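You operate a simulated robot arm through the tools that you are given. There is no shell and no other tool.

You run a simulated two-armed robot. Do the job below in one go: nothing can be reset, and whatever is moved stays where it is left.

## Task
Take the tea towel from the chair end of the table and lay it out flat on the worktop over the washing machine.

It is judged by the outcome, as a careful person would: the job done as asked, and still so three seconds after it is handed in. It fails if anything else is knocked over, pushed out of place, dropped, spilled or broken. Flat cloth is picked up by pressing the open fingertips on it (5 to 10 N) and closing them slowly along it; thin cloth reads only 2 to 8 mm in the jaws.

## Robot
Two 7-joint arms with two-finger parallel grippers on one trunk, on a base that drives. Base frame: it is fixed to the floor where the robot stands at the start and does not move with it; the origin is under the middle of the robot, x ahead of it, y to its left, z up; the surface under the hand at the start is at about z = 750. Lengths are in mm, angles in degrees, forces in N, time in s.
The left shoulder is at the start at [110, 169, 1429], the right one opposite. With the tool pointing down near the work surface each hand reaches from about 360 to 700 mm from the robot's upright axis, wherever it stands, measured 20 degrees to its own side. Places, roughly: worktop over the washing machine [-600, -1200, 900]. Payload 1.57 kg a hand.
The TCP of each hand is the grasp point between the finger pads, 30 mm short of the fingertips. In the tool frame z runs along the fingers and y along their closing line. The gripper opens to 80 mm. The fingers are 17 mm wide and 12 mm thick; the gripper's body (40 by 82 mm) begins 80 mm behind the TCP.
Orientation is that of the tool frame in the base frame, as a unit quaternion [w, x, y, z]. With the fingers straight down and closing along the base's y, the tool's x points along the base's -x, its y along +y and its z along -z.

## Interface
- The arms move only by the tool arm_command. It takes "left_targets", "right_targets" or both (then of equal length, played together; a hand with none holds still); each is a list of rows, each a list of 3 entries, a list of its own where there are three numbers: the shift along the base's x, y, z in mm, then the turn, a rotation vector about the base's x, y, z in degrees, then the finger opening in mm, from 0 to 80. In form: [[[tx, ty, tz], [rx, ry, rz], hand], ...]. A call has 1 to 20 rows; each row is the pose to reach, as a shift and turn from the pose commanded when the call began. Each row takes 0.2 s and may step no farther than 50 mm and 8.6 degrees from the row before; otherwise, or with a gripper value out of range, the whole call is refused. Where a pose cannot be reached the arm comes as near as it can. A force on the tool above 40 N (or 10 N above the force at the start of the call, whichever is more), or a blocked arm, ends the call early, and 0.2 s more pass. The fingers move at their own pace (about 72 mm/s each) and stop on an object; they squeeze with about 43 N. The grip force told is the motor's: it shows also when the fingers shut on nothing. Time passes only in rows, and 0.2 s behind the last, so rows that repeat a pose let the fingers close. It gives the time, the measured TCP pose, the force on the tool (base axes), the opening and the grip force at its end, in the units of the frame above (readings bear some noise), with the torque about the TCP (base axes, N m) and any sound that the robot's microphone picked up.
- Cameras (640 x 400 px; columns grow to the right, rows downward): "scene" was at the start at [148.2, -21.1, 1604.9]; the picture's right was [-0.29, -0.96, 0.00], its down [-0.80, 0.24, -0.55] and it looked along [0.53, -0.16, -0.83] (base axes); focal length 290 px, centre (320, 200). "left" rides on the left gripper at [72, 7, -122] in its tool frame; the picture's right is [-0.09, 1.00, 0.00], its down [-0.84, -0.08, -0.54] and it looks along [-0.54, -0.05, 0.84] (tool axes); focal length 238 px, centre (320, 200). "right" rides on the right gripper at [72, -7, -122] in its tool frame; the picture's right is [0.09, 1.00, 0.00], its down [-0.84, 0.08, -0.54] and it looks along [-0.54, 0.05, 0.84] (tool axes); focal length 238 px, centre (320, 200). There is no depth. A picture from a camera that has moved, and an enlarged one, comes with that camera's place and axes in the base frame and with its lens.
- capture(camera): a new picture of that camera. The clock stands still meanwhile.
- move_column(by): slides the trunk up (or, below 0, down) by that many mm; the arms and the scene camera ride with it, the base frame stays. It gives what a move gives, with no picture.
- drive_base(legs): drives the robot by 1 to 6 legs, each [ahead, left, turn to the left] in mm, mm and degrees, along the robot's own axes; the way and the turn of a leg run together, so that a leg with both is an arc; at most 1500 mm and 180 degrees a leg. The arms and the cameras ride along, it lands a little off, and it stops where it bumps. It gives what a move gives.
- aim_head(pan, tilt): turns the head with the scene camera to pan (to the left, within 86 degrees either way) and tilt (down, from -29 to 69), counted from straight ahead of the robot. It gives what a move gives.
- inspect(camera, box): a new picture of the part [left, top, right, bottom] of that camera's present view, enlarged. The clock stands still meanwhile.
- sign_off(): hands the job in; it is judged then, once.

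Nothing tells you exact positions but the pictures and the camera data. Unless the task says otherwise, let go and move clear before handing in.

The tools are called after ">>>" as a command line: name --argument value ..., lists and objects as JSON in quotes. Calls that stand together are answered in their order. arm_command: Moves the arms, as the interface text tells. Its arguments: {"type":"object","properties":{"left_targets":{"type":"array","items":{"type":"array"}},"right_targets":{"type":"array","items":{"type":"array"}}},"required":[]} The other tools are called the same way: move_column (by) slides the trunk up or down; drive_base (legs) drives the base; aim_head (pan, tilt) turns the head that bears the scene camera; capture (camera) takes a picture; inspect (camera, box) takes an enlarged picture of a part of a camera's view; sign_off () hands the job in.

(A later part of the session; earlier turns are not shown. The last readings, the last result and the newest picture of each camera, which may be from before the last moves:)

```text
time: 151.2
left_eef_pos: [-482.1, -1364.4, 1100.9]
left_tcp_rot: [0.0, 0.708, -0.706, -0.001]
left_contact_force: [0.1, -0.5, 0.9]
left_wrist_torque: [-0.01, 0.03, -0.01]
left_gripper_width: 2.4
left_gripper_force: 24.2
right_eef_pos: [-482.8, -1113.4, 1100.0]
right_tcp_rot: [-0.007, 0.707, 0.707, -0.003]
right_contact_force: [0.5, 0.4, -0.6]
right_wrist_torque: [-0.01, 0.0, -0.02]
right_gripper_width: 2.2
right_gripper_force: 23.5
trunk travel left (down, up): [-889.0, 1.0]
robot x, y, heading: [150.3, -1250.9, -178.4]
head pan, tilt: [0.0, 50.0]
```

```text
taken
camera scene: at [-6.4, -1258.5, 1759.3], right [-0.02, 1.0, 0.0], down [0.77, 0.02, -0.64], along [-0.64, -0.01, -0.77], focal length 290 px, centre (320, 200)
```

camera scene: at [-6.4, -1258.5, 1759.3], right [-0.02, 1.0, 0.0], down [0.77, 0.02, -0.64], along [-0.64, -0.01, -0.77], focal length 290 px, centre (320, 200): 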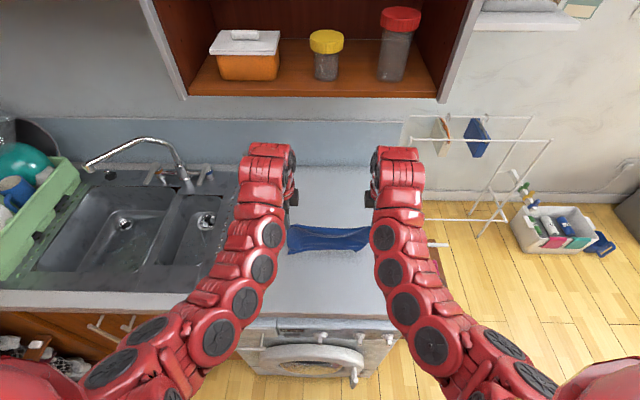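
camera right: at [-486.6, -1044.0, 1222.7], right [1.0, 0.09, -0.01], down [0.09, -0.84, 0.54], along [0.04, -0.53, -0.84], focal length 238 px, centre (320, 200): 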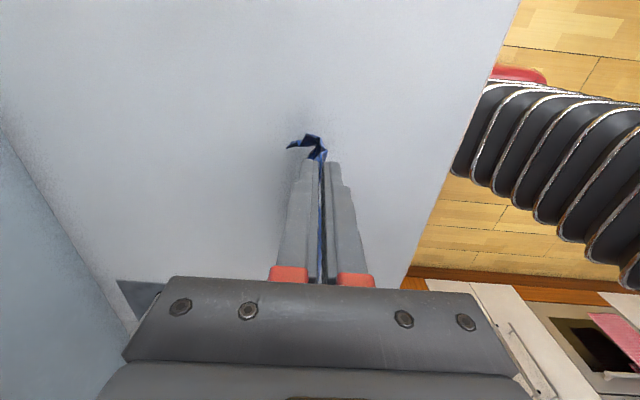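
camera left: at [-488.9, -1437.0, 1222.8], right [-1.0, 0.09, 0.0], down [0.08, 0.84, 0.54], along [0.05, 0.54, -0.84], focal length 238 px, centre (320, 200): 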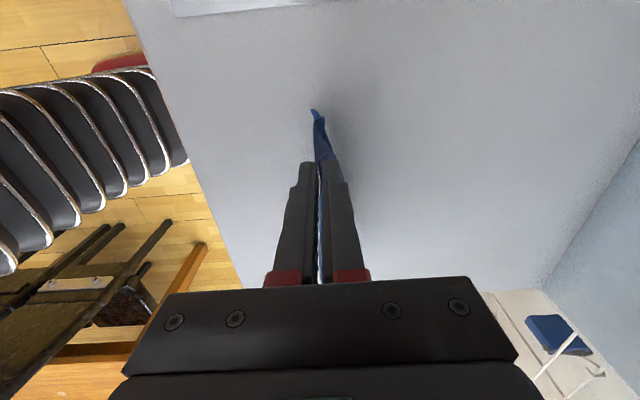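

The towel lifted cleanly and hangs open. I'll spread slightly to straighten it, raise it, and back up so it will land from the front of the worktop.

>>> arm_command --left_targets '[[[-4, -2, 8], [0, 0, 0], 0], [[-8, -4, 16], [0, 0, 0], 0], [[-13, -5, 26], [0, 0, 0], 0], [[-18, -5, 36], [0, 0, 0], 0], [[-22, -5, 45], [0, 0, 0], 0]]' --right_targets '[[[-4, 2, 8], [0, 0, 0], 0], [[-8, 4, 16], [0, 0, 0], 0], [[-13, 5, 26], [0, 0, 0], 0], [[-18, 5, 36], [0, 0, 0], 0], [[-22, 5, 45], [0, 0, 0], 0]]'

>>> drive_base --legs '[[-125, 0, 0]]'

>>> arm_command --left_targets '[[[0, 0, 0], [0, 0, 0], 0], [[0, 0, 0], [0, 0, 0], 0], [[0, 0, 0], [0, 0, 0], 0], [[0, 0, 0], [0, 0, 0], 0]]'

>>> capture --camera "right"

>>> capture --camera "left"

>>> inspect --camera "scene" --box '[220, 150, 440, 340]'

```text
time: 152.4
left_eef_pos: [-504.2, -1368.0, 1145.0]
left_tcp_rot: [-0.001, 0.708, -0.706, 0.0]
left_contact_force: [0.1, 0.2, 0.3]
left_wrist_torque: [-0.02, 0.02, 0.01]
left_gripper_width: 2.2
left_gripper_force: 24.3
right_eef_pos: [-504.9, -1109.8, 1144.5]
right_tcp_rot: [-0.007, 0.707, 0.708, -0.002]
right_contact_force: [0.6, 0.2, -0.1]
right_wrist_torque: [-0.03, 0.01, -0.01]
right_gripper_width: 2.1
right_gripper_force: 23.7
trunk travel left (down, up): [-889.0, 1.0]
robot x, y, heading: [148.6, -1251.8, -178.8]
head pan, tilt: [0.0, 50.0]
```

```text
time: 153.6
left_eef_pos: [-379.7, -1366.0, 1143.7]
left_tcp_rot: [0.0, 0.708, -0.706, -0.001]
left_contact_force: [-0.6, 0.7, -1.1]
left_wrist_torque: [-0.03, -0.02, -0.01]
left_gripper_width: 2.4
left_gripper_force: 24.2
right_eef_pos: [-380.2, -1106.8, 1144.0]
right_tcp_rot: [-0.005, 0.706, 0.708, -0.002]
right_contact_force: [-0.4, 0.5, 0.0]
right_wrist_torque: [-0.03, 0.0, 0.0]
right_gripper_width: 2.1
right_gripper_force: 23.9
trunk travel left (down, up): [-889.0, 1.0]
robot x, y, heading: [275.4, -1250.1, -178.9]
head pan, tilt: [0.0, 50.0]
```

```text
time: 154.6
left_eef_pos: [-379.3, -1366.8, 1144.6]
left_tcp_rot: [-0.001, 0.708, -0.706, -0.001]
left_contact_force: [0.1, 0.6, -0.3]
left_wrist_torque: [0.0, -0.02, 0.04]
left_gripper_width: 2.4
left_gripper_force: 23.5
right_eef_pos: [-378.0, -1105.9, 1144.3]
right_tcp_rot: [-0.007, 0.706, 0.708, -0.003]
right_contact_force: [-0.5, 1.0, -0.5]
right_wrist_torque: [0.01, 0.01, 0.01]
right_gripper_width: 2.3
right_gripper_force: 24.5
trunk travel left (down, up): [-889.0, 1.0]
robot x, y, heading: [279.1, -1254.8, -178.6]
head pan, tilt: [0.0, 50.0]
```

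```text
taken
camera right: at [-383.3, -1036.8, 1265.6], right [1.0, 0.09, -0.01], down [0.09, -0.84, 0.54], along [0.04, -0.54, -0.84], focal length 238 px, centre (320, 200)
```

right: 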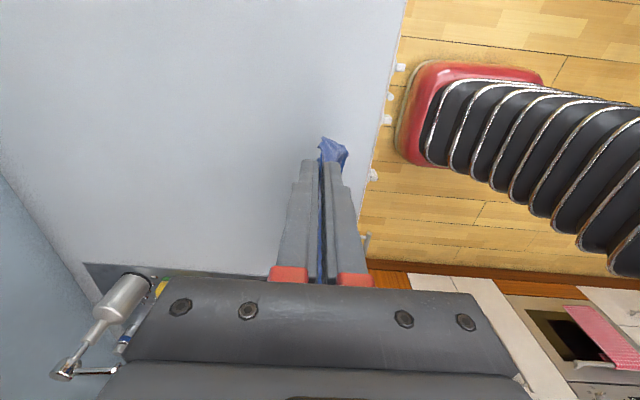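

```text
taken
camera left: at [-385.0, -1439.3, 1266.2], right [-1.0, 0.09, 0.0], down [0.08, 0.84, 0.54], along [0.05, 0.54, -0.84], focal length 238 px, centre (320, 200)
```

left: 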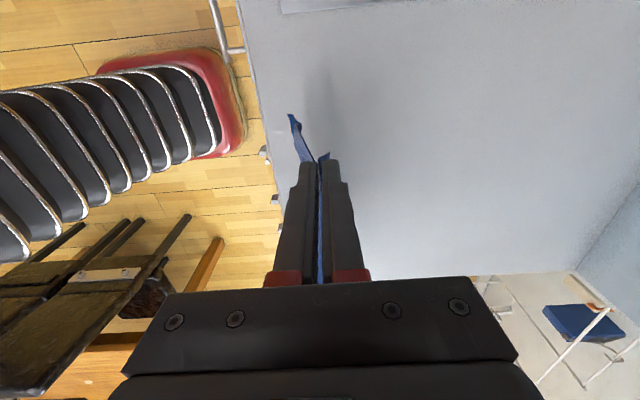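

```text
2.11 times, centred on (330, 245) of scene
camera zoom: at [118.8, -1256.3, 1759.1], right [-0.02, 1.0, 0.0], down [0.77, 0.02, -0.64], along [-0.64, -0.01, -0.77], focal length 611 px, centre (299, 105)
```

zoom: 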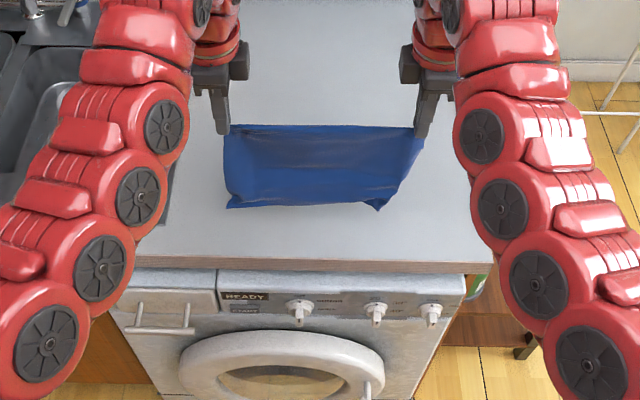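

The rolled edge has dropped open and the towel hangs full length, leaning slightly towards me, which suits laying it away. Starting: forward and down together.

>>> arm_command --left_targets '[[[-4, 0, -8], [0, 0, 0], 0], [[-8, 0, -16], [0, 0, 0], 0], [[-13, 0, -24], [0, 0, 0], 0], [[-18, 0, -32], [0, 0, 0], 0], [[-24, 0, -39], [0, 0, 0], 0], [[-30, 0, -45], [0, 0, 0], 0], [[-36, 0, -51], [0, 0, 0], 0]]' --right_targets '[[[-4, 0, -8], [0, 0, 0], 0], [[-8, 0, -16], [0, 0, 0], 0], [[-13, 0, -24], [0, 0, 0], 0], [[-18, 0, -32], [0, 0, 0], 0], [[-24, 0, -39], [0, 0, 0], 0], [[-30, 0, -45], [0, 0, 0], 0], [[-36, 0, -51], [0, 0, 0], 0]]'

>>> drive_base --legs '[[30, 0, 0]]'

>>> capture --camera "right"

>>> capture --camera "left"

>>> inspect --camera "scene" --box '[220, 150, 440, 340]'

```text
time: 156.2
left_eef_pos: [-414.8, -1365.6, 1091.9]
left_tcp_rot: [0.0, 0.707, -0.707, -0.001]
left_contact_force: [-0.5, 0.3, -0.8]
left_wrist_torque: [-0.02, 0.02, -0.01]
left_gripper_width: 2.4
left_gripper_force: 24.1
right_eef_pos: [-414.8, -1106.4, 1092.6]
right_tcp_rot: [-0.005, 0.707, 0.708, -0.004]
right_contact_force: [0.1, -0.8, 0.0]
right_wrist_torque: [-0.05, -0.03, 0.0]
right_gripper_width: 2.2
right_gripper_force: 23.9
trunk travel left (down, up): [-889.0, 1.0]
robot x, y, heading: [273.6, -1254.5, -178.6]
head pan, tilt: [0.0, 50.0]
```

```text
time: 157.1
left_eef_pos: [-439.0, -1366.8, 1095.9]
left_tcp_rot: [0.001, 0.708, -0.707, -0.002]
left_contact_force: [0.5, 0.6, 1.1]
left_wrist_torque: [0.01, 0.06, 0.02]
left_gripper_width: 2.3
left_gripper_force: 24.0
right_eef_pos: [-437.3, -1107.4, 1097.1]
right_tcp_rot: [-0.008, 0.706, 0.708, -0.006]
right_contact_force: [0.9, 0.2, 0.4]
right_wrist_torque: [0.01, 0.05, 0.02]
right_gripper_width: 2.2
right_gripper_force: 24.0
trunk travel left (down, up): [-889.0, 1.0]
robot x, y, heading: [247.6, -1251.8, -179.0]
head pan, tilt: [0.0, 50.0]
```

```text
taken
camera right: at [-442.3, -1037.5, 1218.5], right [1.0, 0.09, -0.02], down [0.09, -0.84, 0.54], along [0.03, -0.54, -0.84], focal length 238 px, centre (320, 200)
```

right: 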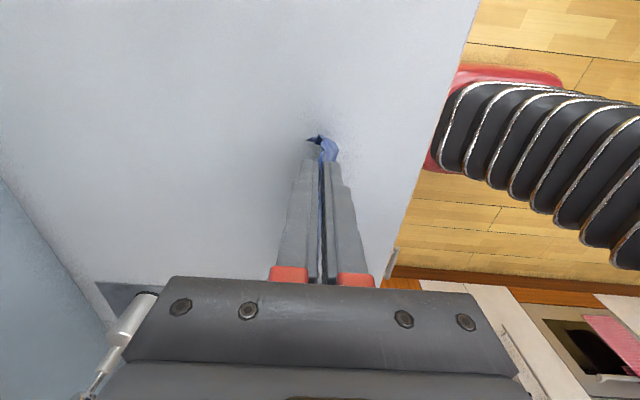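

```text
taken
camera left: at [-444.1, -1439.5, 1219.0], right [-1.0, 0.09, 0.01], down [0.08, 0.84, 0.54], along [0.04, 0.54, -0.84], focal length 238 px, centre (320, 200)
```

left: 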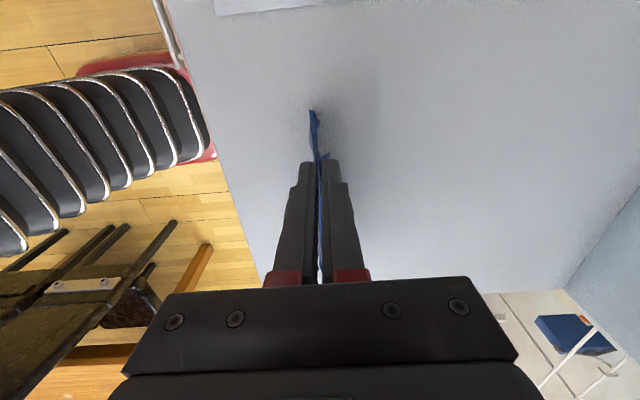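

```text
2.11 times, centred on (330, 245) of scene
camera zoom: at [99.1, -1256.8, 1760.2], right [-0.02, 1.0, 0.0], down [0.76, 0.02, -0.65], along [-0.65, -0.01, -0.76], focal length 611 px, centre (299, 105)
```

zoom: 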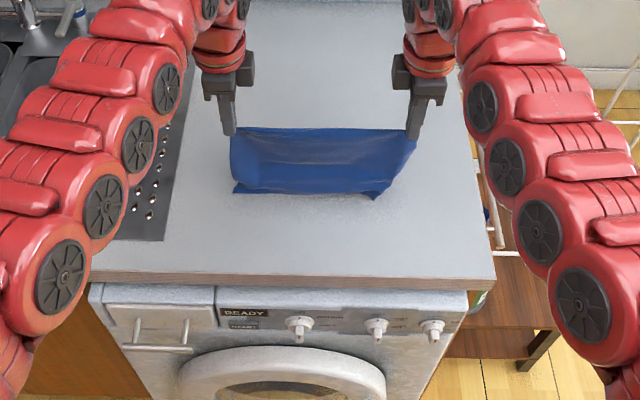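

The lower edge is just at the surface. I'd like the towel nearer the middle, so I'll lift slightly, come back a bit, and then start the real forward lay from there.

>>> arm_command --left_targets '[[[5, 0, 8], [0, 0, 0], 0], [[15, 0, 14], [0, 0, 0], 0], [[25, 0, 14], [0, 0, 0], 0], [[35, 0, 14], [0, 0, 0], 0], [[42, 0, 14], [0, 0, 0], 0]]' --right_targets '[[[5, 0, 8], [0, 0, 0], 0], [[15, 0, 14], [0, 0, 0], 0], [[25, 0, 14], [0, 0, 0], 0], [[35, 0, 14], [0, 0, 0], 0], [[42, 0, 14], [0, 0, 0], 0]]'

>>> drive_base --legs '[[-25, 0, 0]]'

>>> arm_command --left_targets '[[[0, 0, 0], [0, 0, 0], 0], [[0, 0, 0], [0, 0, 0], 0], [[0, 0, 0], [0, 0, 0], 0], [[-3, 0, -7], [0, 0, 0], 0], [[-8, 0, -13], [0, 0, 0], 0], [[-15, 0, -18], [0, 0, 0], 0], [[-23, 0, -22], [0, 0, 0], 0], [[-31, 0, -26], [0, 0, 0], 0], [[-39, 0, -30], [0, 0, 0], 0], [[-47, 0, -34], [0, 0, 0], 0], [[-54, 0, -38], [0, 0, 0], 0]]' --right_targets '[[[0, 0, 0], [0, 0, 0], 0], [[0, 0, 0], [0, 0, 0], 0], [[0, 0, 0], [0, 0, 0], 0], [[-3, 0, -7], [0, 0, 0], 0], [[-8, 0, -13], [0, 0, 0], 0], [[-15, 0, -18], [0, 0, 0], 0], [[-23, 0, -22], [0, 0, 0], 0], [[-31, 0, -26], [0, 0, 0], 0], [[-39, 0, -30], [0, 0, 0], 0], [[-47, 0, -34], [0, 0, 0], 0], [[-54, 0, -38], [0, 0, 0], 0]]'

>>> capture --camera "right"

>>> capture --camera "left"

>>> inspect --camera "scene" --box '[220, 150, 440, 340]'

```text
time: 158.3
left_eef_pos: [-400.1, -1366.7, 1108.0]
left_tcp_rot: [0.0, 0.708, -0.707, -0.002]
left_contact_force: [0.3, -0.3, 0.2]
left_wrist_torque: [0.0, 0.01, 0.02]
left_gripper_width: 2.3
left_gripper_force: 23.6
right_eef_pos: [-400.5, -1107.6, 1107.5]
right_tcp_rot: [-0.007, 0.706, 0.708, -0.004]
right_contact_force: [-1.2, -0.1, -0.1]
right_wrist_torque: [-0.01, 0.0, 0.0]
right_gripper_width: 2.1
right_gripper_force: 23.0
trunk travel left (down, up): [-889.0, 1.0]
robot x, y, heading: [248.3, -1251.0, -178.6]
head pan, tilt: [0.0, 50.0]
```

```text
time: 159.1
left_eef_pos: [-382.3, -1366.4, 1103.6]
left_tcp_rot: [-0.002, 0.708, -0.706, 0.001]
left_contact_force: [-0.3, -0.5, -0.7]
left_wrist_torque: [0.01, -0.05, 0.01]
left_gripper_width: 2.4
left_gripper_force: 23.9
right_eef_pos: [-381.9, -1107.3, 1104.1]
right_tcp_rot: [-0.004, 0.707, 0.707, -0.001]
right_contact_force: [-0.9, 0.4, 0.3]
right_wrist_torque: [-0.04, -0.03, 0.06]
right_gripper_width: 2.2
right_gripper_force: 23.8
trunk travel left (down, up): [-889.0, 1.0]
robot x, y, heading: [274.9, -1250.6, -178.9]
head pan, tilt: [0.0, 50.0]
```

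```text
time: 161.5
left_eef_pos: [-430.0, -1366.9, 1068.5]
left_tcp_rot: [-0.001, 0.708, -0.707, 0.0]
left_contact_force: [0.0, 1.0, -0.7]
left_wrist_torque: [0.01, 0.01, -0.01]
left_gripper_width: 2.7
left_gripper_force: 23.3
right_eef_pos: [-432.2, -1107.6, 1069.8]
right_tcp_rot: [-0.007, 0.707, 0.707, -0.002]
right_contact_force: [0.2, -0.9, 0.5]
right_wrist_torque: [0.02, 0.0, -0.02]
right_gripper_width: 1.9
right_gripper_force: 23.9
trunk travel left (down, up): [-889.0, 1.0]
robot x, y, heading: [270.9, -1251.3, -178.7]
head pan, tilt: [0.0, 50.0]
```

```text
taken
camera right: at [-436.5, -1037.1, 1190.8], right [1.0, 0.09, -0.01], down [0.09, -0.84, 0.54], along [0.04, -0.54, -0.84], focal length 238 px, centre (320, 200)
```

right: 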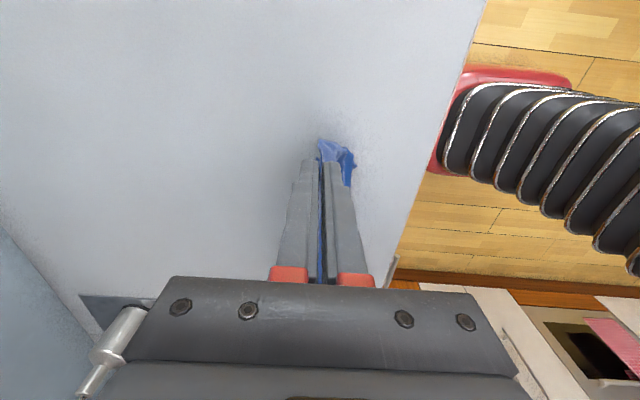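

```text
taken
camera left: at [-437.4, -1439.6, 1190.1], right [-1.0, 0.09, 0.0], down [0.07, 0.84, 0.54], along [0.05, 0.54, -0.84], focal length 238 px, centre (320, 200)
```

left: 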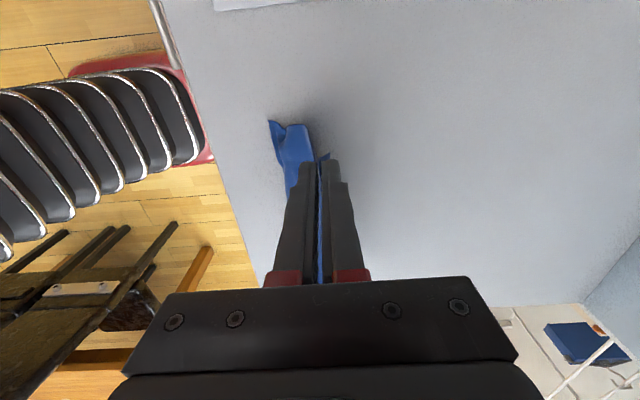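

```text
2.11 times, centred on (330, 245) of scene
camera zoom: at [113.7, -1256.3, 1759.1], right [-0.02, 1.0, 0.0], down [0.77, 0.02, -0.64], along [-0.64, -0.01, -0.77], focal length 611 px, centre (299, 105)
```

zoom: 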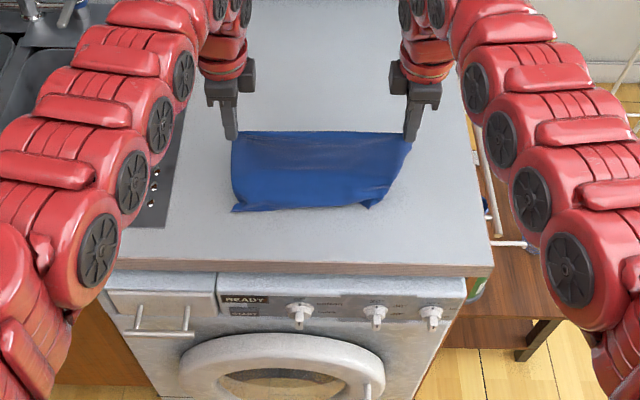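

The near edge is down and trailing towards me. Continuing: drive forward, lower, repeat.

>>> drive_base --legs '[[40, 0, 0]]'

>>> arm_command --left_targets '[[[0, 0, -8], [0, 0, 0], 0], [[0, 0, -16], [0, 0, 0], 0], [[0, 0, -24], [0, 0, 0], 0], [[0, 0, -30], [0, 0, 0], 0]]' --right_targets '[[[0, 0, -8], [0, 0, 0], 0], [[0, 0, -16], [0, 0, 0], 0], [[0, 0, -24], [0, 0, 0], 0], [[0, 0, -30], [0, 0, 0], 0]]'

>>> drive_base --legs '[[40, 0, 0]]'

>>> arm_command --left_targets '[[[0, 0, -8], [0, 0, 0], 0], [[0, 0, -16], [0, 0, 0], 0], [[0, 0, -24], [0, 0, 0], 0], [[0, 0, -32], [0, 0, 0], 0]]' --right_targets '[[[0, 0, -8], [0, 0, 0], 0], [[0, 0, -16], [0, 0, 0], 0], [[0, 0, -24], [0, 0, 0], 0], [[0, 0, -32], [0, 0, 0], 0]]'

>>> capture --camera "right"

>>> capture --camera "left"

>>> inspect --camera "scene" --box '[220, 150, 440, 340]'

```text
time: 162.4
left_eef_pos: [-463.2, -1366.6, 1073.4]
left_tcp_rot: [0.002, 0.708, -0.706, -0.003]
left_contact_force: [0.4, -0.6, 0.3]
left_wrist_torque: [0.03, 0.04, -0.01]
left_gripper_width: 2.2
left_gripper_force: 23.5
right_eef_pos: [-465.2, -1107.6, 1072.9]
right_tcp_rot: [-0.008, 0.706, 0.708, -0.005]
right_contact_force: [0.7, 0.5, -0.4]
right_wrist_torque: [-0.02, 0.05, -0.01]
right_gripper_width: 2.3
right_gripper_force: 23.8
trunk travel left (down, up): [-889.0, 1.0]
robot x, y, heading: [232.4, -1247.3, -179.1]
head pan, tilt: [0.0, 50.0]
```

```text
time: 163.4
left_eef_pos: [-471.1, -1368.2, 1040.1]
left_tcp_rot: [-0.001, 0.708, -0.707, -0.001]
left_contact_force: [-0.8, 0.4, 0.5]
left_wrist_torque: [-0.05, 0.0, 0.02]
left_gripper_width: 2.3
left_gripper_force: 23.5
right_eef_pos: [-469.7, -1106.9, 1038.7]
right_tcp_rot: [-0.005, 0.706, 0.708, -0.003]
right_contact_force: [0.6, 0.2, -0.2]
right_wrist_torque: [-0.01, 0.01, 0.01]
right_gripper_width: 2.1
right_gripper_force: 24.2
trunk travel left (down, up): [-889.0, 1.0]
robot x, y, heading: [232.0, -1252.5, -178.6]
head pan, tilt: [0.0, 50.0]
```

```text
time: 164.2
left_eef_pos: [-505.0, -1368.0, 1043.8]
left_tcp_rot: [-0.001, -0.707, 0.707, 0.002]
left_contact_force: [0.0, 0.5, 0.1]
left_wrist_torque: [0.0, 0.06, 0.01]
left_gripper_width: 2.1
left_gripper_force: 23.0
right_eef_pos: [-505.5, -1107.8, 1044.4]
right_tcp_rot: [-0.01, 0.707, 0.707, -0.005]
right_contact_force: [0.3, -0.4, 1.2]
right_wrist_torque: [-0.01, 0.09, 0.0]
right_gripper_width: 2.1
right_gripper_force: 23.5
trunk travel left (down, up): [-889.0, 1.0]
robot x, y, heading: [196.0, -1253.0, -179.0]
head pan, tilt: [0.0, 50.0]
```

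```text
time: 165.2
left_eef_pos: [-502.5, -1368.5, 1017.6]
left_tcp_rot: [-0.001, 0.708, -0.706, -0.002]
left_contact_force: [0.1, 1.1, 0.7]
left_wrist_torque: [0.03, -0.01, 0.02]
left_gripper_width: 2.4
left_gripper_force: 24.5
left hand out of reach, approached as far as the arm can: row 1, 2, 3, 4
right_eef_pos: [-511.1, -1107.4, 1006.8]
right_tcp_rot: [-0.008, 0.707, 0.707, -0.004]
right_contact_force: [-0.2, -0.7, -0.5]
right_wrist_torque: [0.02, -0.01, 0.01]
right_gripper_width: 2.1
right_gripper_force: 23.2
trunk travel left (down, up): [-889.0, 1.0]
robot x, y, heading: [189.0, -1255.0, -178.8]
head pan, tilt: [0.0, 50.0]
```

```text
taken
camera right: at [-514.7, -1038.2, 1128.9], right [1.0, 0.09, -0.01], down [0.09, -0.84, 0.54], along [0.04, -0.53, -0.84], focal length 238 px, centre (320, 200)
```

right: 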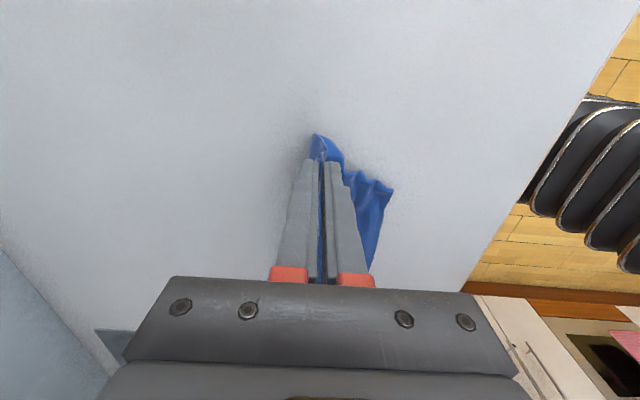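

```text
taken
camera left: at [-509.8, -1442.2, 1139.5], right [-1.0, 0.09, 0.0], down [0.08, 0.84, 0.54], along [0.05, 0.54, -0.84], focal length 238 px, centre (320, 200)
```

left: 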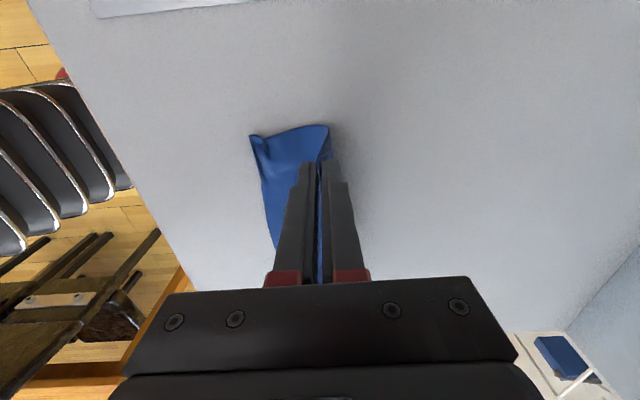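

```text
2.11 times, centred on (330, 245) of scene
camera zoom: at [36.3, -1260.0, 1759.3], right [-0.02, 1.0, 0.0], down [0.77, 0.02, -0.64], along [-0.64, -0.01, -0.77], focal length 611 px, centre (299, 105)
```

zoom: 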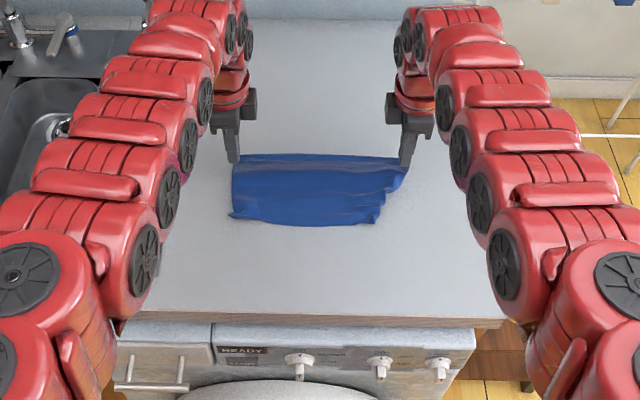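

The left arm is at its outer reach, so I'll drive in a bit more and lower with a slight retreat.

>>> drive_base --legs '[[45, 0, 0]]'

>>> arm_command --left_targets '[[[3, 0, -9], [0, 0, 0], 0], [[6, 0, -18], [0, 0, 0], 0], [[9, 0, -27], [0, 0, 0], 0], [[12, 0, -36], [0, 0, 0], 0], [[14, 0, -44], [0, 0, 0], 0]]' --right_targets '[[[4, 0, -7], [0, 0, 0], 0], [[8, 0, -14], [0, 0, 0], 0], [[12, 0, -20], [0, 0, 0], 0], [[17, 0, -26], [0, 0, 0], 0], [[22, 0, -33], [0, 0, 0], 0]]'

>>> capture --camera "right"

>>> capture --camera "left"

>>> inspect --camera "scene" --box '[220, 150, 440, 340]'

```text
time: 166.2
left_eef_pos: [-542.4, -1368.6, 1020.8]
left_tcp_rot: [0.0, 0.708, -0.707, -0.003]
left_contact_force: [0.5, 1.5, -1.1]
left_wrist_torque: [-0.01, 0.07, 0.04]
left_gripper_width: 2.0
left_gripper_force: 24.3
right_eef_pos: [-549.0, -1107.9, 1011.0]
right_tcp_rot: [-0.008, 0.706, 0.708, -0.007]
right_contact_force: [0.6, -0.5, -0.8]
right_wrist_torque: [0.01, 0.01, 0.01]
right_gripper_width: 2.1
right_gripper_force: 23.8
trunk travel left (down, up): [-889.0, 1.0]
robot x, y, heading: [147.0, -1255.0, -178.6]
head pan, tilt: [0.0, 50.0]
```

```text
time: 167.3
left_eef_pos: [-531.8, -1369.4, 973.8]
left_tcp_rot: [0.0, 0.708, -0.707, -0.002]
left_contact_force: [0.3, 1.2, -0.1]
left_wrist_torque: [-0.01, 0.01, 0.02]
left_gripper_width: 2.2
left_gripper_force: 24.1
right_eef_pos: [-531.9, -1107.4, 974.6]
right_tcp_rot: [-0.006, 0.707, 0.708, -0.004]
right_contact_force: [-0.6, 0.2, 1.2]
right_wrist_torque: [-0.03, -0.03, -0.02]
right_gripper_width: 2.2
right_gripper_force: 23.4
trunk travel left (down, up): [-889.0, 1.0]
robot x, y, heading: [146.1, -1258.9, -178.8]
head pan, tilt: [0.0, 50.0]
```

```text
taken
camera right: at [-537.1, -1037.3, 1096.0], right [1.0, 0.09, -0.01], down [0.09, -0.84, 0.54], along [0.04, -0.54, -0.84], focal length 238 px, centre (320, 200)
```

right: 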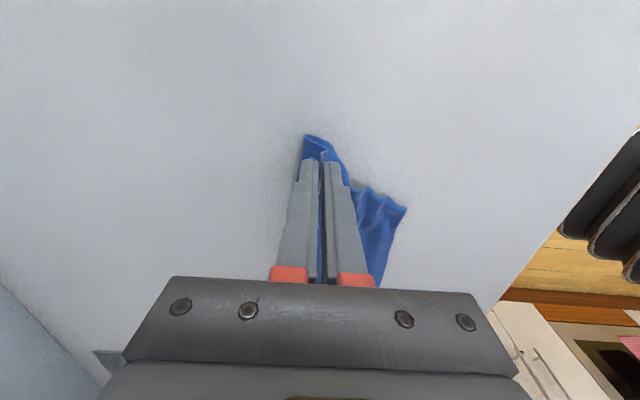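

```text
taken
camera left: at [-538.7, -1442.3, 1095.7], right [-1.0, 0.09, 0.0], down [0.08, 0.84, 0.54], along [0.05, 0.54, -0.84], focal length 238 px, centre (320, 200)
```

left: 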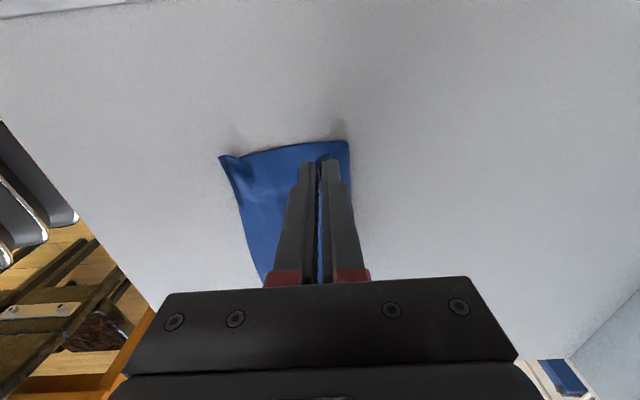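

```text
2.11 times, centred on (330, 245) of scene
camera zoom: at [-7.7, -1259.0, 1759.3], right [-0.02, 1.0, 0.0], down [0.77, 0.02, -0.64], along [-0.64, -0.01, -0.77], focal length 611 px, centre (299, 105)
```

zoom: 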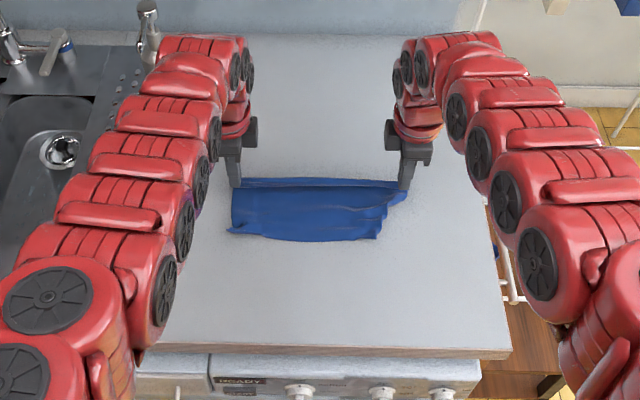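

The retreat left slack ripples. I'll drive forward to draw the sheet out straight.

>>> drive_base --legs '[[55, 0, 0]]'

>>> arm_command --left_targets '[[[0, 0, -6], [0, 0, 0], 0], [[0, 0, -12], [0, 0, 0], 0], [[0, 0, -18], [0, 0, 0], 0], [[0, 0, -24], [0, 0, 0], 0]]' --right_targets '[[[0, 0, -6], [0, 0, 0], 0], [[0, 0, -12], [0, 0, 0], 0], [[0, 0, -18], [0, 0, 0], 0], [[0, 0, -24], [0, 0, 0], 0]]'

>>> capture --camera "right"

>>> capture --camera "left"

>>> inspect --camera "scene" --box '[260, 170, 400, 270]'

```text
time: 168.3
left_eef_pos: [-583.0, -1370.5, 976.4]
left_tcp_rot: [-0.001, -0.707, 0.707, 0.003]
left_contact_force: [-0.3, -0.3, 0.2]
left_wrist_torque: [-0.02, 0.03, -0.01]
left_gripper_width: 2.4
left_gripper_force: 23.7
right_eef_pos: [-583.1, -1108.0, 977.5]
right_tcp_rot: [-0.008, 0.706, 0.708, -0.005]
right_contact_force: [0.7, -0.5, 0.4]
right_wrist_torque: [-0.01, 0.04, 0.0]
right_gripper_width: 2.6
right_gripper_force: 23.3
trunk travel left (down, up): [-889.0, 1.0]
robot x, y, heading: [92.5, -1257.0, -178.6]
head pan, tilt: [0.0, 50.0]
```

```text
time: 169.3
left_eef_pos: [-578.3, -1370.5, 958.9]
left_tcp_rot: [0.0, -0.707, 0.707, 0.002]
left_contact_force: [-0.1, 1.8, 0.3]
left_wrist_torque: [0.04, 0.02, 0.03]
left_gripper_width: 2.3
left_gripper_force: 24.2
left hand out of reach, approached as far as the arm can: row 1, 2, 3, 4
right_eef_pos: [-587.5, -1108.1, 950.8]
right_tcp_rot: [-0.007, 0.707, 0.707, -0.004]
right_contact_force: [-0.7, -0.2, 0.5]
right_wrist_torque: [-0.03, -0.01, 0.01]
right_gripper_width: 2.3
right_gripper_force: 23.5
trunk travel left (down, up): [-889.0, 1.0]
robot x, y, heading: [91.9, -1255.5, -179.0]
head pan, tilt: [0.0, 50.0]
```

```text
taken
camera right: at [-591.6, -1038.3, 1073.2], right [1.0, 0.09, -0.01], down [0.09, -0.84, 0.54], along [0.04, -0.54, -0.84], focal length 238 px, centre (320, 200)
```

right: 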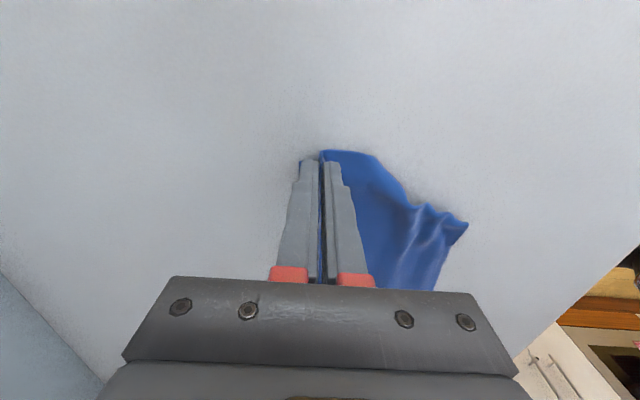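

```text
taken
camera left: at [-584.7, -1443.3, 1080.0], right [-1.0, 0.09, 0.0], down [0.08, 0.84, 0.54], along [0.05, 0.54, -0.84], focal length 238 px, centre (320, 200)
```

left: 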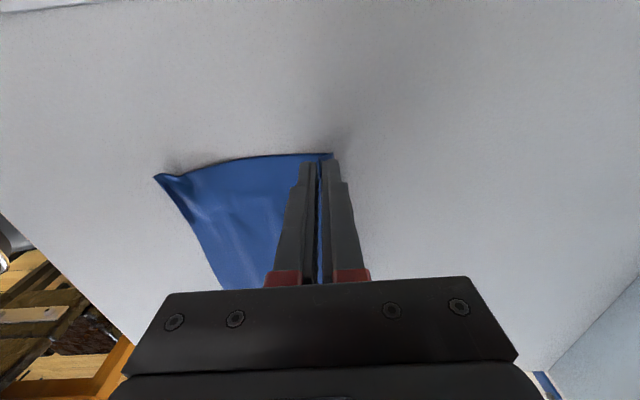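

```text
4.00 times, centred on (330, 220) of scene
camera zoom: at [-61.3, -1260.6, 1759.4], right [-0.02, 1.0, 0.0], down [0.77, 0.02, -0.64], along [-0.64, -0.01, -0.77], focal length 1161 px, centre (280, 120)
```

zoom: 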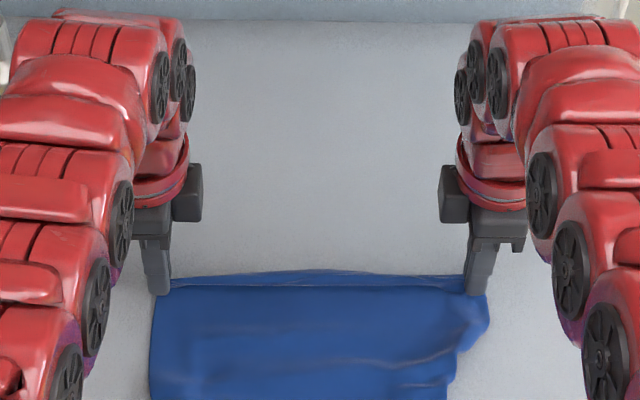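

>>> inspect --camera "scene" --box '[270, 220, 390, 300]'

>>> inspect --camera "right" --box '[290, 130, 490, 300]'

>>> inspect --camera "left" --box '[140, 130, 340, 300]'

```text
5.00 times, centred on (330, 260) of scene
camera zoom: at [-61.3, -1260.6, 1759.4], right [-0.02, 1.0, 0.0], down [0.77, 0.02, -0.64], along [-0.64, -0.01, -0.77], focal length 1451 px, centre (270, -100)
```

zoom: 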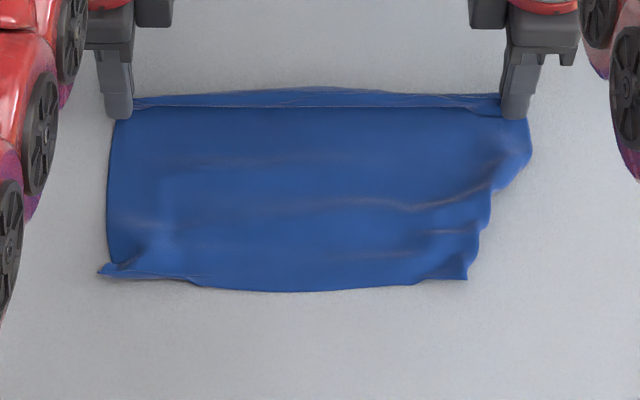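

```text
2.35 times, centred on (390, 215) of right
camera zoom: at [-591.6, -1038.3, 1073.2], right [1.0, 0.09, -0.01], down [0.09, -0.84, 0.54], along [0.04, -0.54, -0.84], focal length 561 px, centre (155, 165)
```

zoom: 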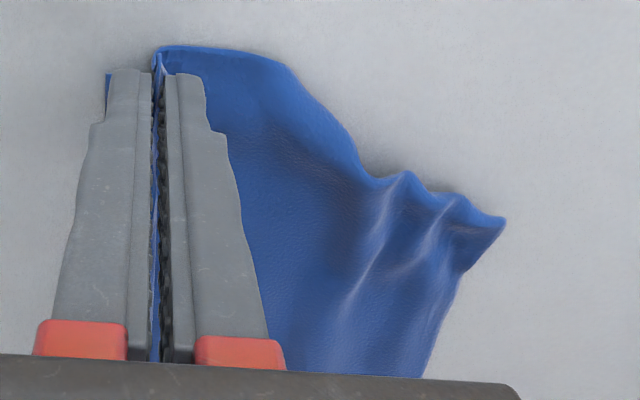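

```text
2.35 times, centred on (240, 215) of left
camera zoom: at [-584.7, -1443.3, 1080.0], right [-1.0, 0.09, 0.0], down [0.08, 0.84, 0.54], along [0.05, 0.54, -0.84], focal length 561 px, centre (508, 165)
```

zoom: 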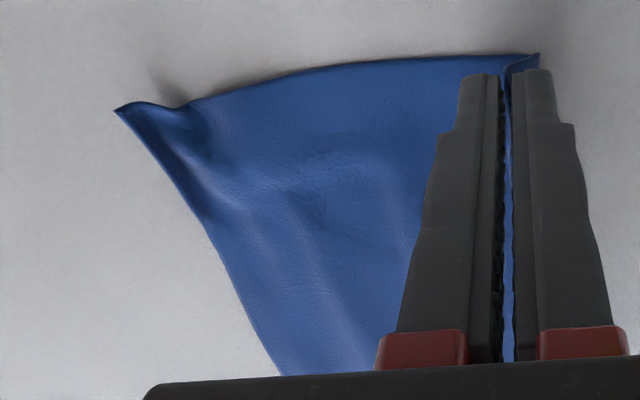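

The near edge has mostly opened out now; what remains is slack ripples and loose near corners. I'll lower the far edge to the surface and release it with a spreading motion, then smooth the towel towards me with light fingertip strokes.

>>> drive_base --legs '[[20, 0, 0]]'

>>> arm_command --left_targets '[[[4, -1, -5], [0, 0, 0], 0], [[8, -2, -10], [0, 0, 0], 0], [[8, -2, -14], [0, 0, 0], 0], [[8, -2, -15.5], [0, 0, 0], 0]]' --right_targets '[[[8, 1, -3], [0, 0, 0], 0], [[14, 2, -5], [0, 0, 0], 0], [[17, 2, -7], [0, 0, 0], 0], [[17, 2, -8], [0, 0, 0], 0]]'

```text
time: 170.1
left_eef_pos: [-593.0, -1370.5, 960.7]
left_tcp_rot: [-0.002, -0.707, 0.707, 0.002]
left_contact_force: [-0.1, 1.2, 0.7]
left_wrist_torque: [-0.01, 0.07, 0.0]
left_gripper_width: 2.2
left_gripper_force: 23.8
right_eef_pos: [-603.3, -1109.0, 953.7]
right_tcp_rot: [-0.008, 0.707, 0.707, -0.005]
right_contact_force: [1.0, -1.3, 1.6]
right_wrist_torque: [-0.04, 0.04, 0.01]
right_gripper_width: 2.2
right_gripper_force: 23.5
trunk travel left (down, up): [-889.0, 1.0]
robot x, y, heading: [73.8, -1252.4, -178.6]
head pan, tilt: [0.0, 50.0]
```

```text
time: 171.1
left_eef_pos: [-588.4, -1371.9, 943.7]
left_tcp_rot: [0.0, -0.707, 0.707, 0.002]
left_contact_force: [-0.9, 2.3, 4.0]
left_wrist_torque: [0.08, 0.04, 0.01]
left_gripper_width: 2.3
left_gripper_force: 23.3
right_eef_pos: [-587.4, -1106.6, 943.6]
right_tcp_rot: [-0.007, 0.707, 0.708, -0.004]
right_contact_force: [0.9, -2.6, 1.4]
right_wrist_torque: [-0.07, 0.03, 0.03]
right_gripper_width: 2.4
right_gripper_force: 23.7
trunk travel left (down, up): [-889.0, 1.0]
robot x, y, heading: [78.4, -1256.8, -178.9]
head pan, tilt: [0.0, 50.0]
```

>>> arm_command --left_targets '[[[0, 1, -0.3], [0, 0, 0], 0], [[0, 1, -0.3], [0, 0, 0], 3], [[-1, 1, -0.3], [0, 0, 0], 6], [[-3, 1, -0.3], [0, 0, 0], 9], [[-4.5, 1, -0.3], [0, 0, 0], 12], [[-6, 1, -0.3], [0, 0, 0], 15], [[-7.5, 1, -0.3], [0, 0, 0], 18], [[-9, 1, -0.3], [0, 0, 0], 21], [[-10.5, 1, -0.3], [0, 0, 0], 24], [[-12, 1, -0.3], [0, 0, 0], 27], [[-13, 1, -0.3], [0, 0, 0], 30], [[-13, 1, -0.3], [0, 0, 0], 30], [[-13, 1, 8], [0, 0, 0], 30], [[-13, 1, 25], [0, 0, 0], 30], [[-13, 1, 50], [0, 0, 0], 30], [[-10, 1, 75], [0, 0, 0], 30]]' --right_targets '[[[0, -1, -0.5], [0, 0, 0], 0], [[0, -1, -0.5], [0, 0, 0], 3], [[-1, -1, -0.5], [0, 0, 0], 6], [[-3, -1, -0.5], [0, 0, 0], 9], [[-4.5, -1, -0.5], [0, 0, 0], 12], [[-6, -1, -0.5], [0, 0, 0], 15], [[-7.5, -1, -0.5], [0, 0, 0], 18], [[-9, -1, -0.5], [0, 0, 0], 21], [[-10.5, -1, -0.5], [0, 0, 0], 24], [[-12, -1, -0.5], [0, 0, 0], 27], [[-13, -1, -0.5], [0, 0, 0], 30], [[-13, -1, -0.5], [0, 0, 0], 30], [[-13, -1, 8], [0, 0, 0], 30], [[-13, -1, 25], [0, 0, 0], 30], [[-13, -1, 50], [0, 0, 0], 30], [[-10, -1, 75], [0, 0, 0], 30]]'

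>>> capture --camera "right"

>>> capture --camera "left"

>>> inspect --camera "scene" --box '[270, 220, 390, 300]'

```text
time: 174.5
left_eef_pos: [-597.9, -1372.1, 1016.2]
left_tcp_rot: [0.0, 0.707, -0.707, -0.001]
left_contact_force: [0.1, -0.4, -0.2]
left_wrist_torque: [-0.03, -0.01, 0.01]
left_gripper_width: 30.1
left_gripper_force: 0.1
left hand out of reach, approached as far as the arm can: row 7, 8, 9, 10, 11, 12, 13
right_eef_pos: [-598.9, -1108.1, 1016.6]
right_tcp_rot: [-0.007, 0.707, 0.707, -0.004]
right_contact_force: [0.1, -0.7, 1.0]
right_wrist_torque: [-0.02, 0.04, 0.01]
right_gripper_width: 29.6
right_gripper_force: 0.1
trunk travel left (down, up): [-889.0, 1.0]
robot x, y, heading: [75.0, -1260.2, -178.7]
head pan, tilt: [0.0, 50.0]
```

```text
taken
camera right: at [-603.7, -1038.5, 1137.9], right [1.0, 0.09, -0.01], down [0.09, -0.84, 0.54], along [0.04, -0.54, -0.84], focal length 238 px, centre (320, 200)
```

right: 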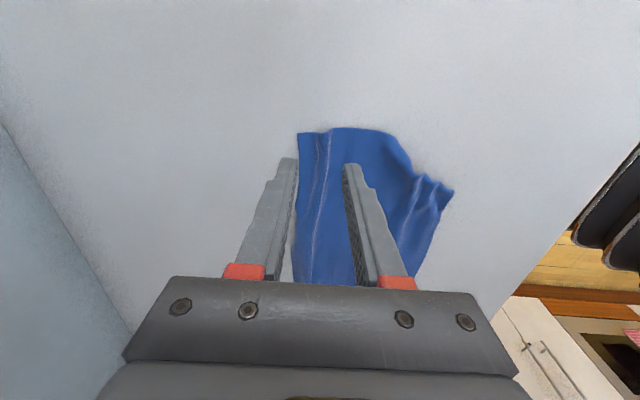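

```text
taken
camera left: at [-605.7, -1445.0, 1138.6], right [-1.0, 0.09, 0.0], down [0.08, 0.84, 0.54], along [0.05, 0.54, -0.84], focal length 238 px, centre (320, 200)
```

left: 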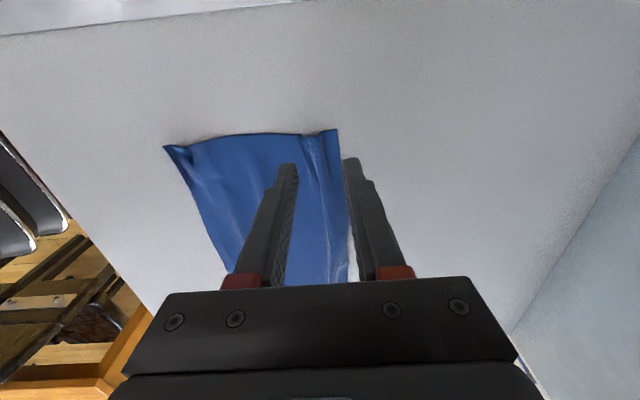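

```text
5.00 times, centred on (330, 260) of scene
camera zoom: at [-80.4, -1260.4, 1759.4], right [-0.02, 1.0, 0.0], down [0.77, 0.02, -0.64], along [-0.64, -0.01, -0.77], focal length 1451 px, centre (270, -100)
```

zoom: 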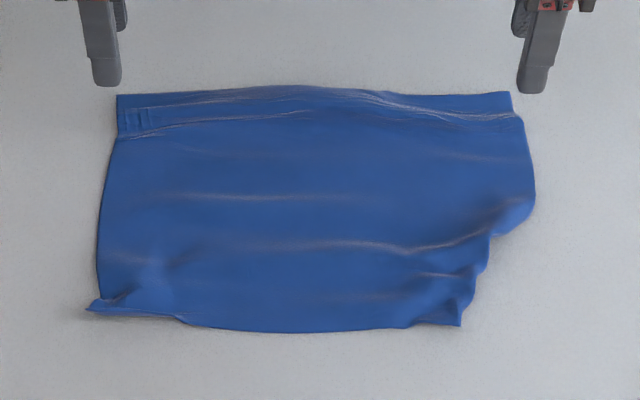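

The far edge released perfectly flat. What remains: the near right corner is folded under along a diagonal, and there are a few ripples. I'll back up slightly, turn the left hand straight again, and angle the right hand across that diagonal fold to lift it and let the corner drop open.

>>> drive_base --legs '[[-70, 0, 0]]'

>>> arm_command --left_targets '[[[0, -2, 0], [0, 0, 8], 20], [[0, -4, 0], [0, 0, 16], 20], [[0, -6, 0], [0, 0, 24], 20], [[0, -8, 0], [0, 0, 32], 20], [[0, -10, 0], [0, 0, 40], 20], [[0, -12, 0], [0, 0, 48], 20], [[0, -14, 0], [0, 0, 56], 20], [[0, -16, 0], [0, 0, 64], 20], [[0, -18, 0], [0, 0, 72], 20], [[0, -20, 0], [0, 0, 80], 20], [[0, -22, 0], [0, 0, 88], 20], [[0, -24, 0], [0, 0, 90], 20], [[0, -26, 0], [0, 0, 90], 20], [[0, -28, 0], [0, 0, 90], 20], [[0, -30, 0], [0, 0, 90], 20]]' --right_targets '[[[0, 0, 0], [0, 0, -8], 28], [[0, 0, 0], [0, 0, -16], 28], [[0, 0, 0], [0, 0, -24], 28], [[2, 0, 0], [0, 0, -32], 28], [[4, 0, 0], [0, 0, -40], 28], [[6, 0, 0], [0, 0, -48], 28], [[8, 0, 0], [0, 0, -56], 28], [[10, 0, 0], [0, 0, -64], 28], [[12, 0, 0], [0, 0, -72], 28], [[14, 0, 0], [0, 0, -80], 28], [[16, 0, 0], [0, 0, -88], 28], [[18, 0, 0], [0, 0, -96], 28], [[20, 0, 0], [0, 0, -104], 28], [[22, 0, 0], [0, 0, -112], 28], [[24, 0, 0], [0, 0, -120], 28]]'

>>> capture --camera "right"

>>> capture --camera "scene"

```text
time: 175.5
left_eef_pos: [-536.3, -1371.2, 1013.3]
left_tcp_rot: [0.002, -0.707, 0.708, 0.0]
left_contact_force: [0.7, 0.5, -0.3]
left_wrist_torque: [0.01, -0.05, -0.01]
left_gripper_width: 30.1
left_gripper_force: 0.1
right_eef_pos: [-534.2, -1105.6, 1012.6]
right_tcp_rot: [-0.005, 0.706, 0.708, -0.003]
right_contact_force: [-0.2, -0.7, 0.8]
right_wrist_torque: [0.03, 0.02, -0.02]
right_gripper_width: 30.0
right_gripper_force: 0.1
trunk travel left (down, up): [-889.0, 1.0]
robot x, y, heading: [143.0, -1256.8, -178.9]
head pan, tilt: [0.0, 50.0]
```

```text
time: 178.7
left_eef_pos: [-532.2, -1401.1, 1017.1]
left_tcp_rot: [0.0, 1.0, 0.0, -0.001]
left_contact_force: [0.1, -0.3, -0.5]
left_wrist_torque: [-0.01, 0.02, 0.0]
left_gripper_width: 20.3
left_gripper_force: 0.0
right_eef_pos: [-508.1, -1106.7, 1014.3]
right_tcp_rot: [-0.006, 0.966, -0.259, 0.004]
right_contact_force: [-0.4, 0.0, -0.2]
right_wrist_torque: [-0.02, -0.05, -0.01]
right_gripper_width: 28.0
right_gripper_force: 0.0
trunk travel left (down, up): [-889.0, 1.0]
robot x, y, heading: [141.1, -1257.1, -178.7]
head pan, tilt: [0.0, 50.0]
```

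```text
taken
camera right: at [-443.5, -1140.4, 1137.0], right [-0.42, -0.91, -0.01], down [-0.77, 0.35, 0.54], along [-0.48, 0.24, -0.84], focal length 238 px, centre (320, 200)
```

right: 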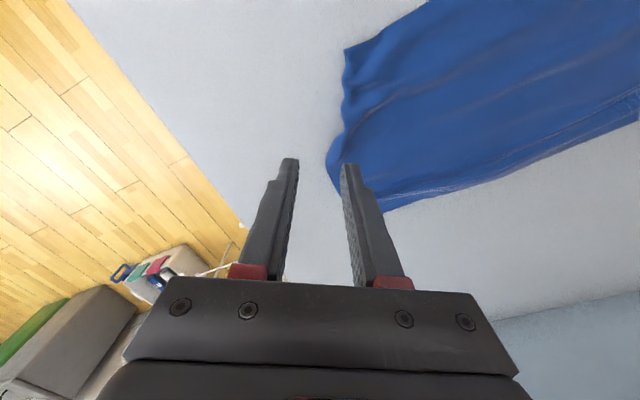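

```text
taken
camera scene: at [-13.6, -1259.4, 1759.2], right [-0.02, 1.0, 0.0], down [0.77, 0.02, -0.64], along [-0.64, -0.01, -0.77], focal length 290 px, centre (320, 200)
```

scene: 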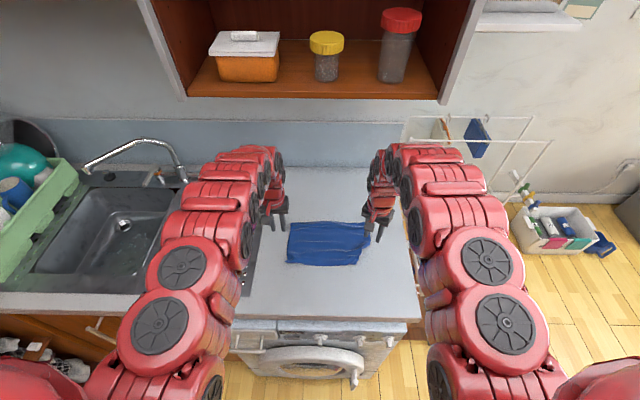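

>>> inspect --camera "right" --box '[260, 0, 500, 220]'

>>> inspect --camera "scene" --box '[270, 200, 390, 280]'

```text
1.82 times, centred on (380, 110) of right
camera zoom: at [-443.5, -1140.4, 1137.0], right [-0.42, -0.91, -0.01], down [-0.77, 0.35, 0.54], along [-0.48, 0.24, -0.84], focal length 433 px, centre (211, 364)
```

zoom: 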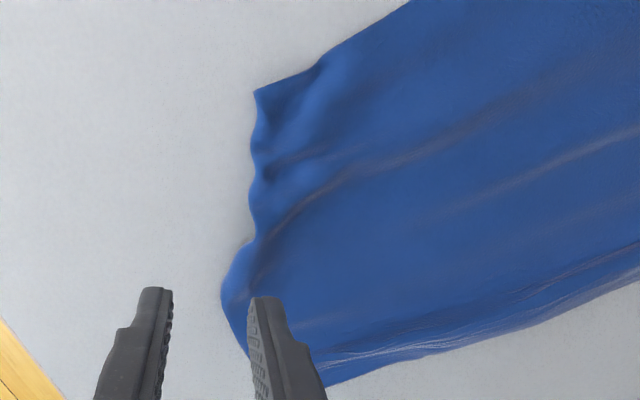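

```text
5.00 times, centred on (330, 240) of scene
camera zoom: at [-13.6, -1259.4, 1759.2], right [-0.02, 1.0, 0.0], down [0.77, 0.02, -0.64], along [-0.64, -0.01, -0.77], focal length 1451 px, centre (270, 0)
```

zoom: 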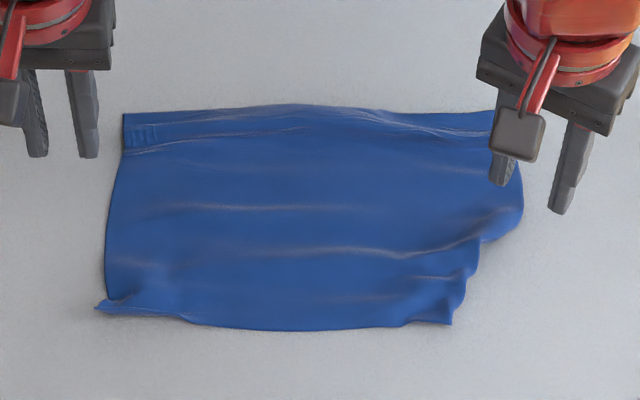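

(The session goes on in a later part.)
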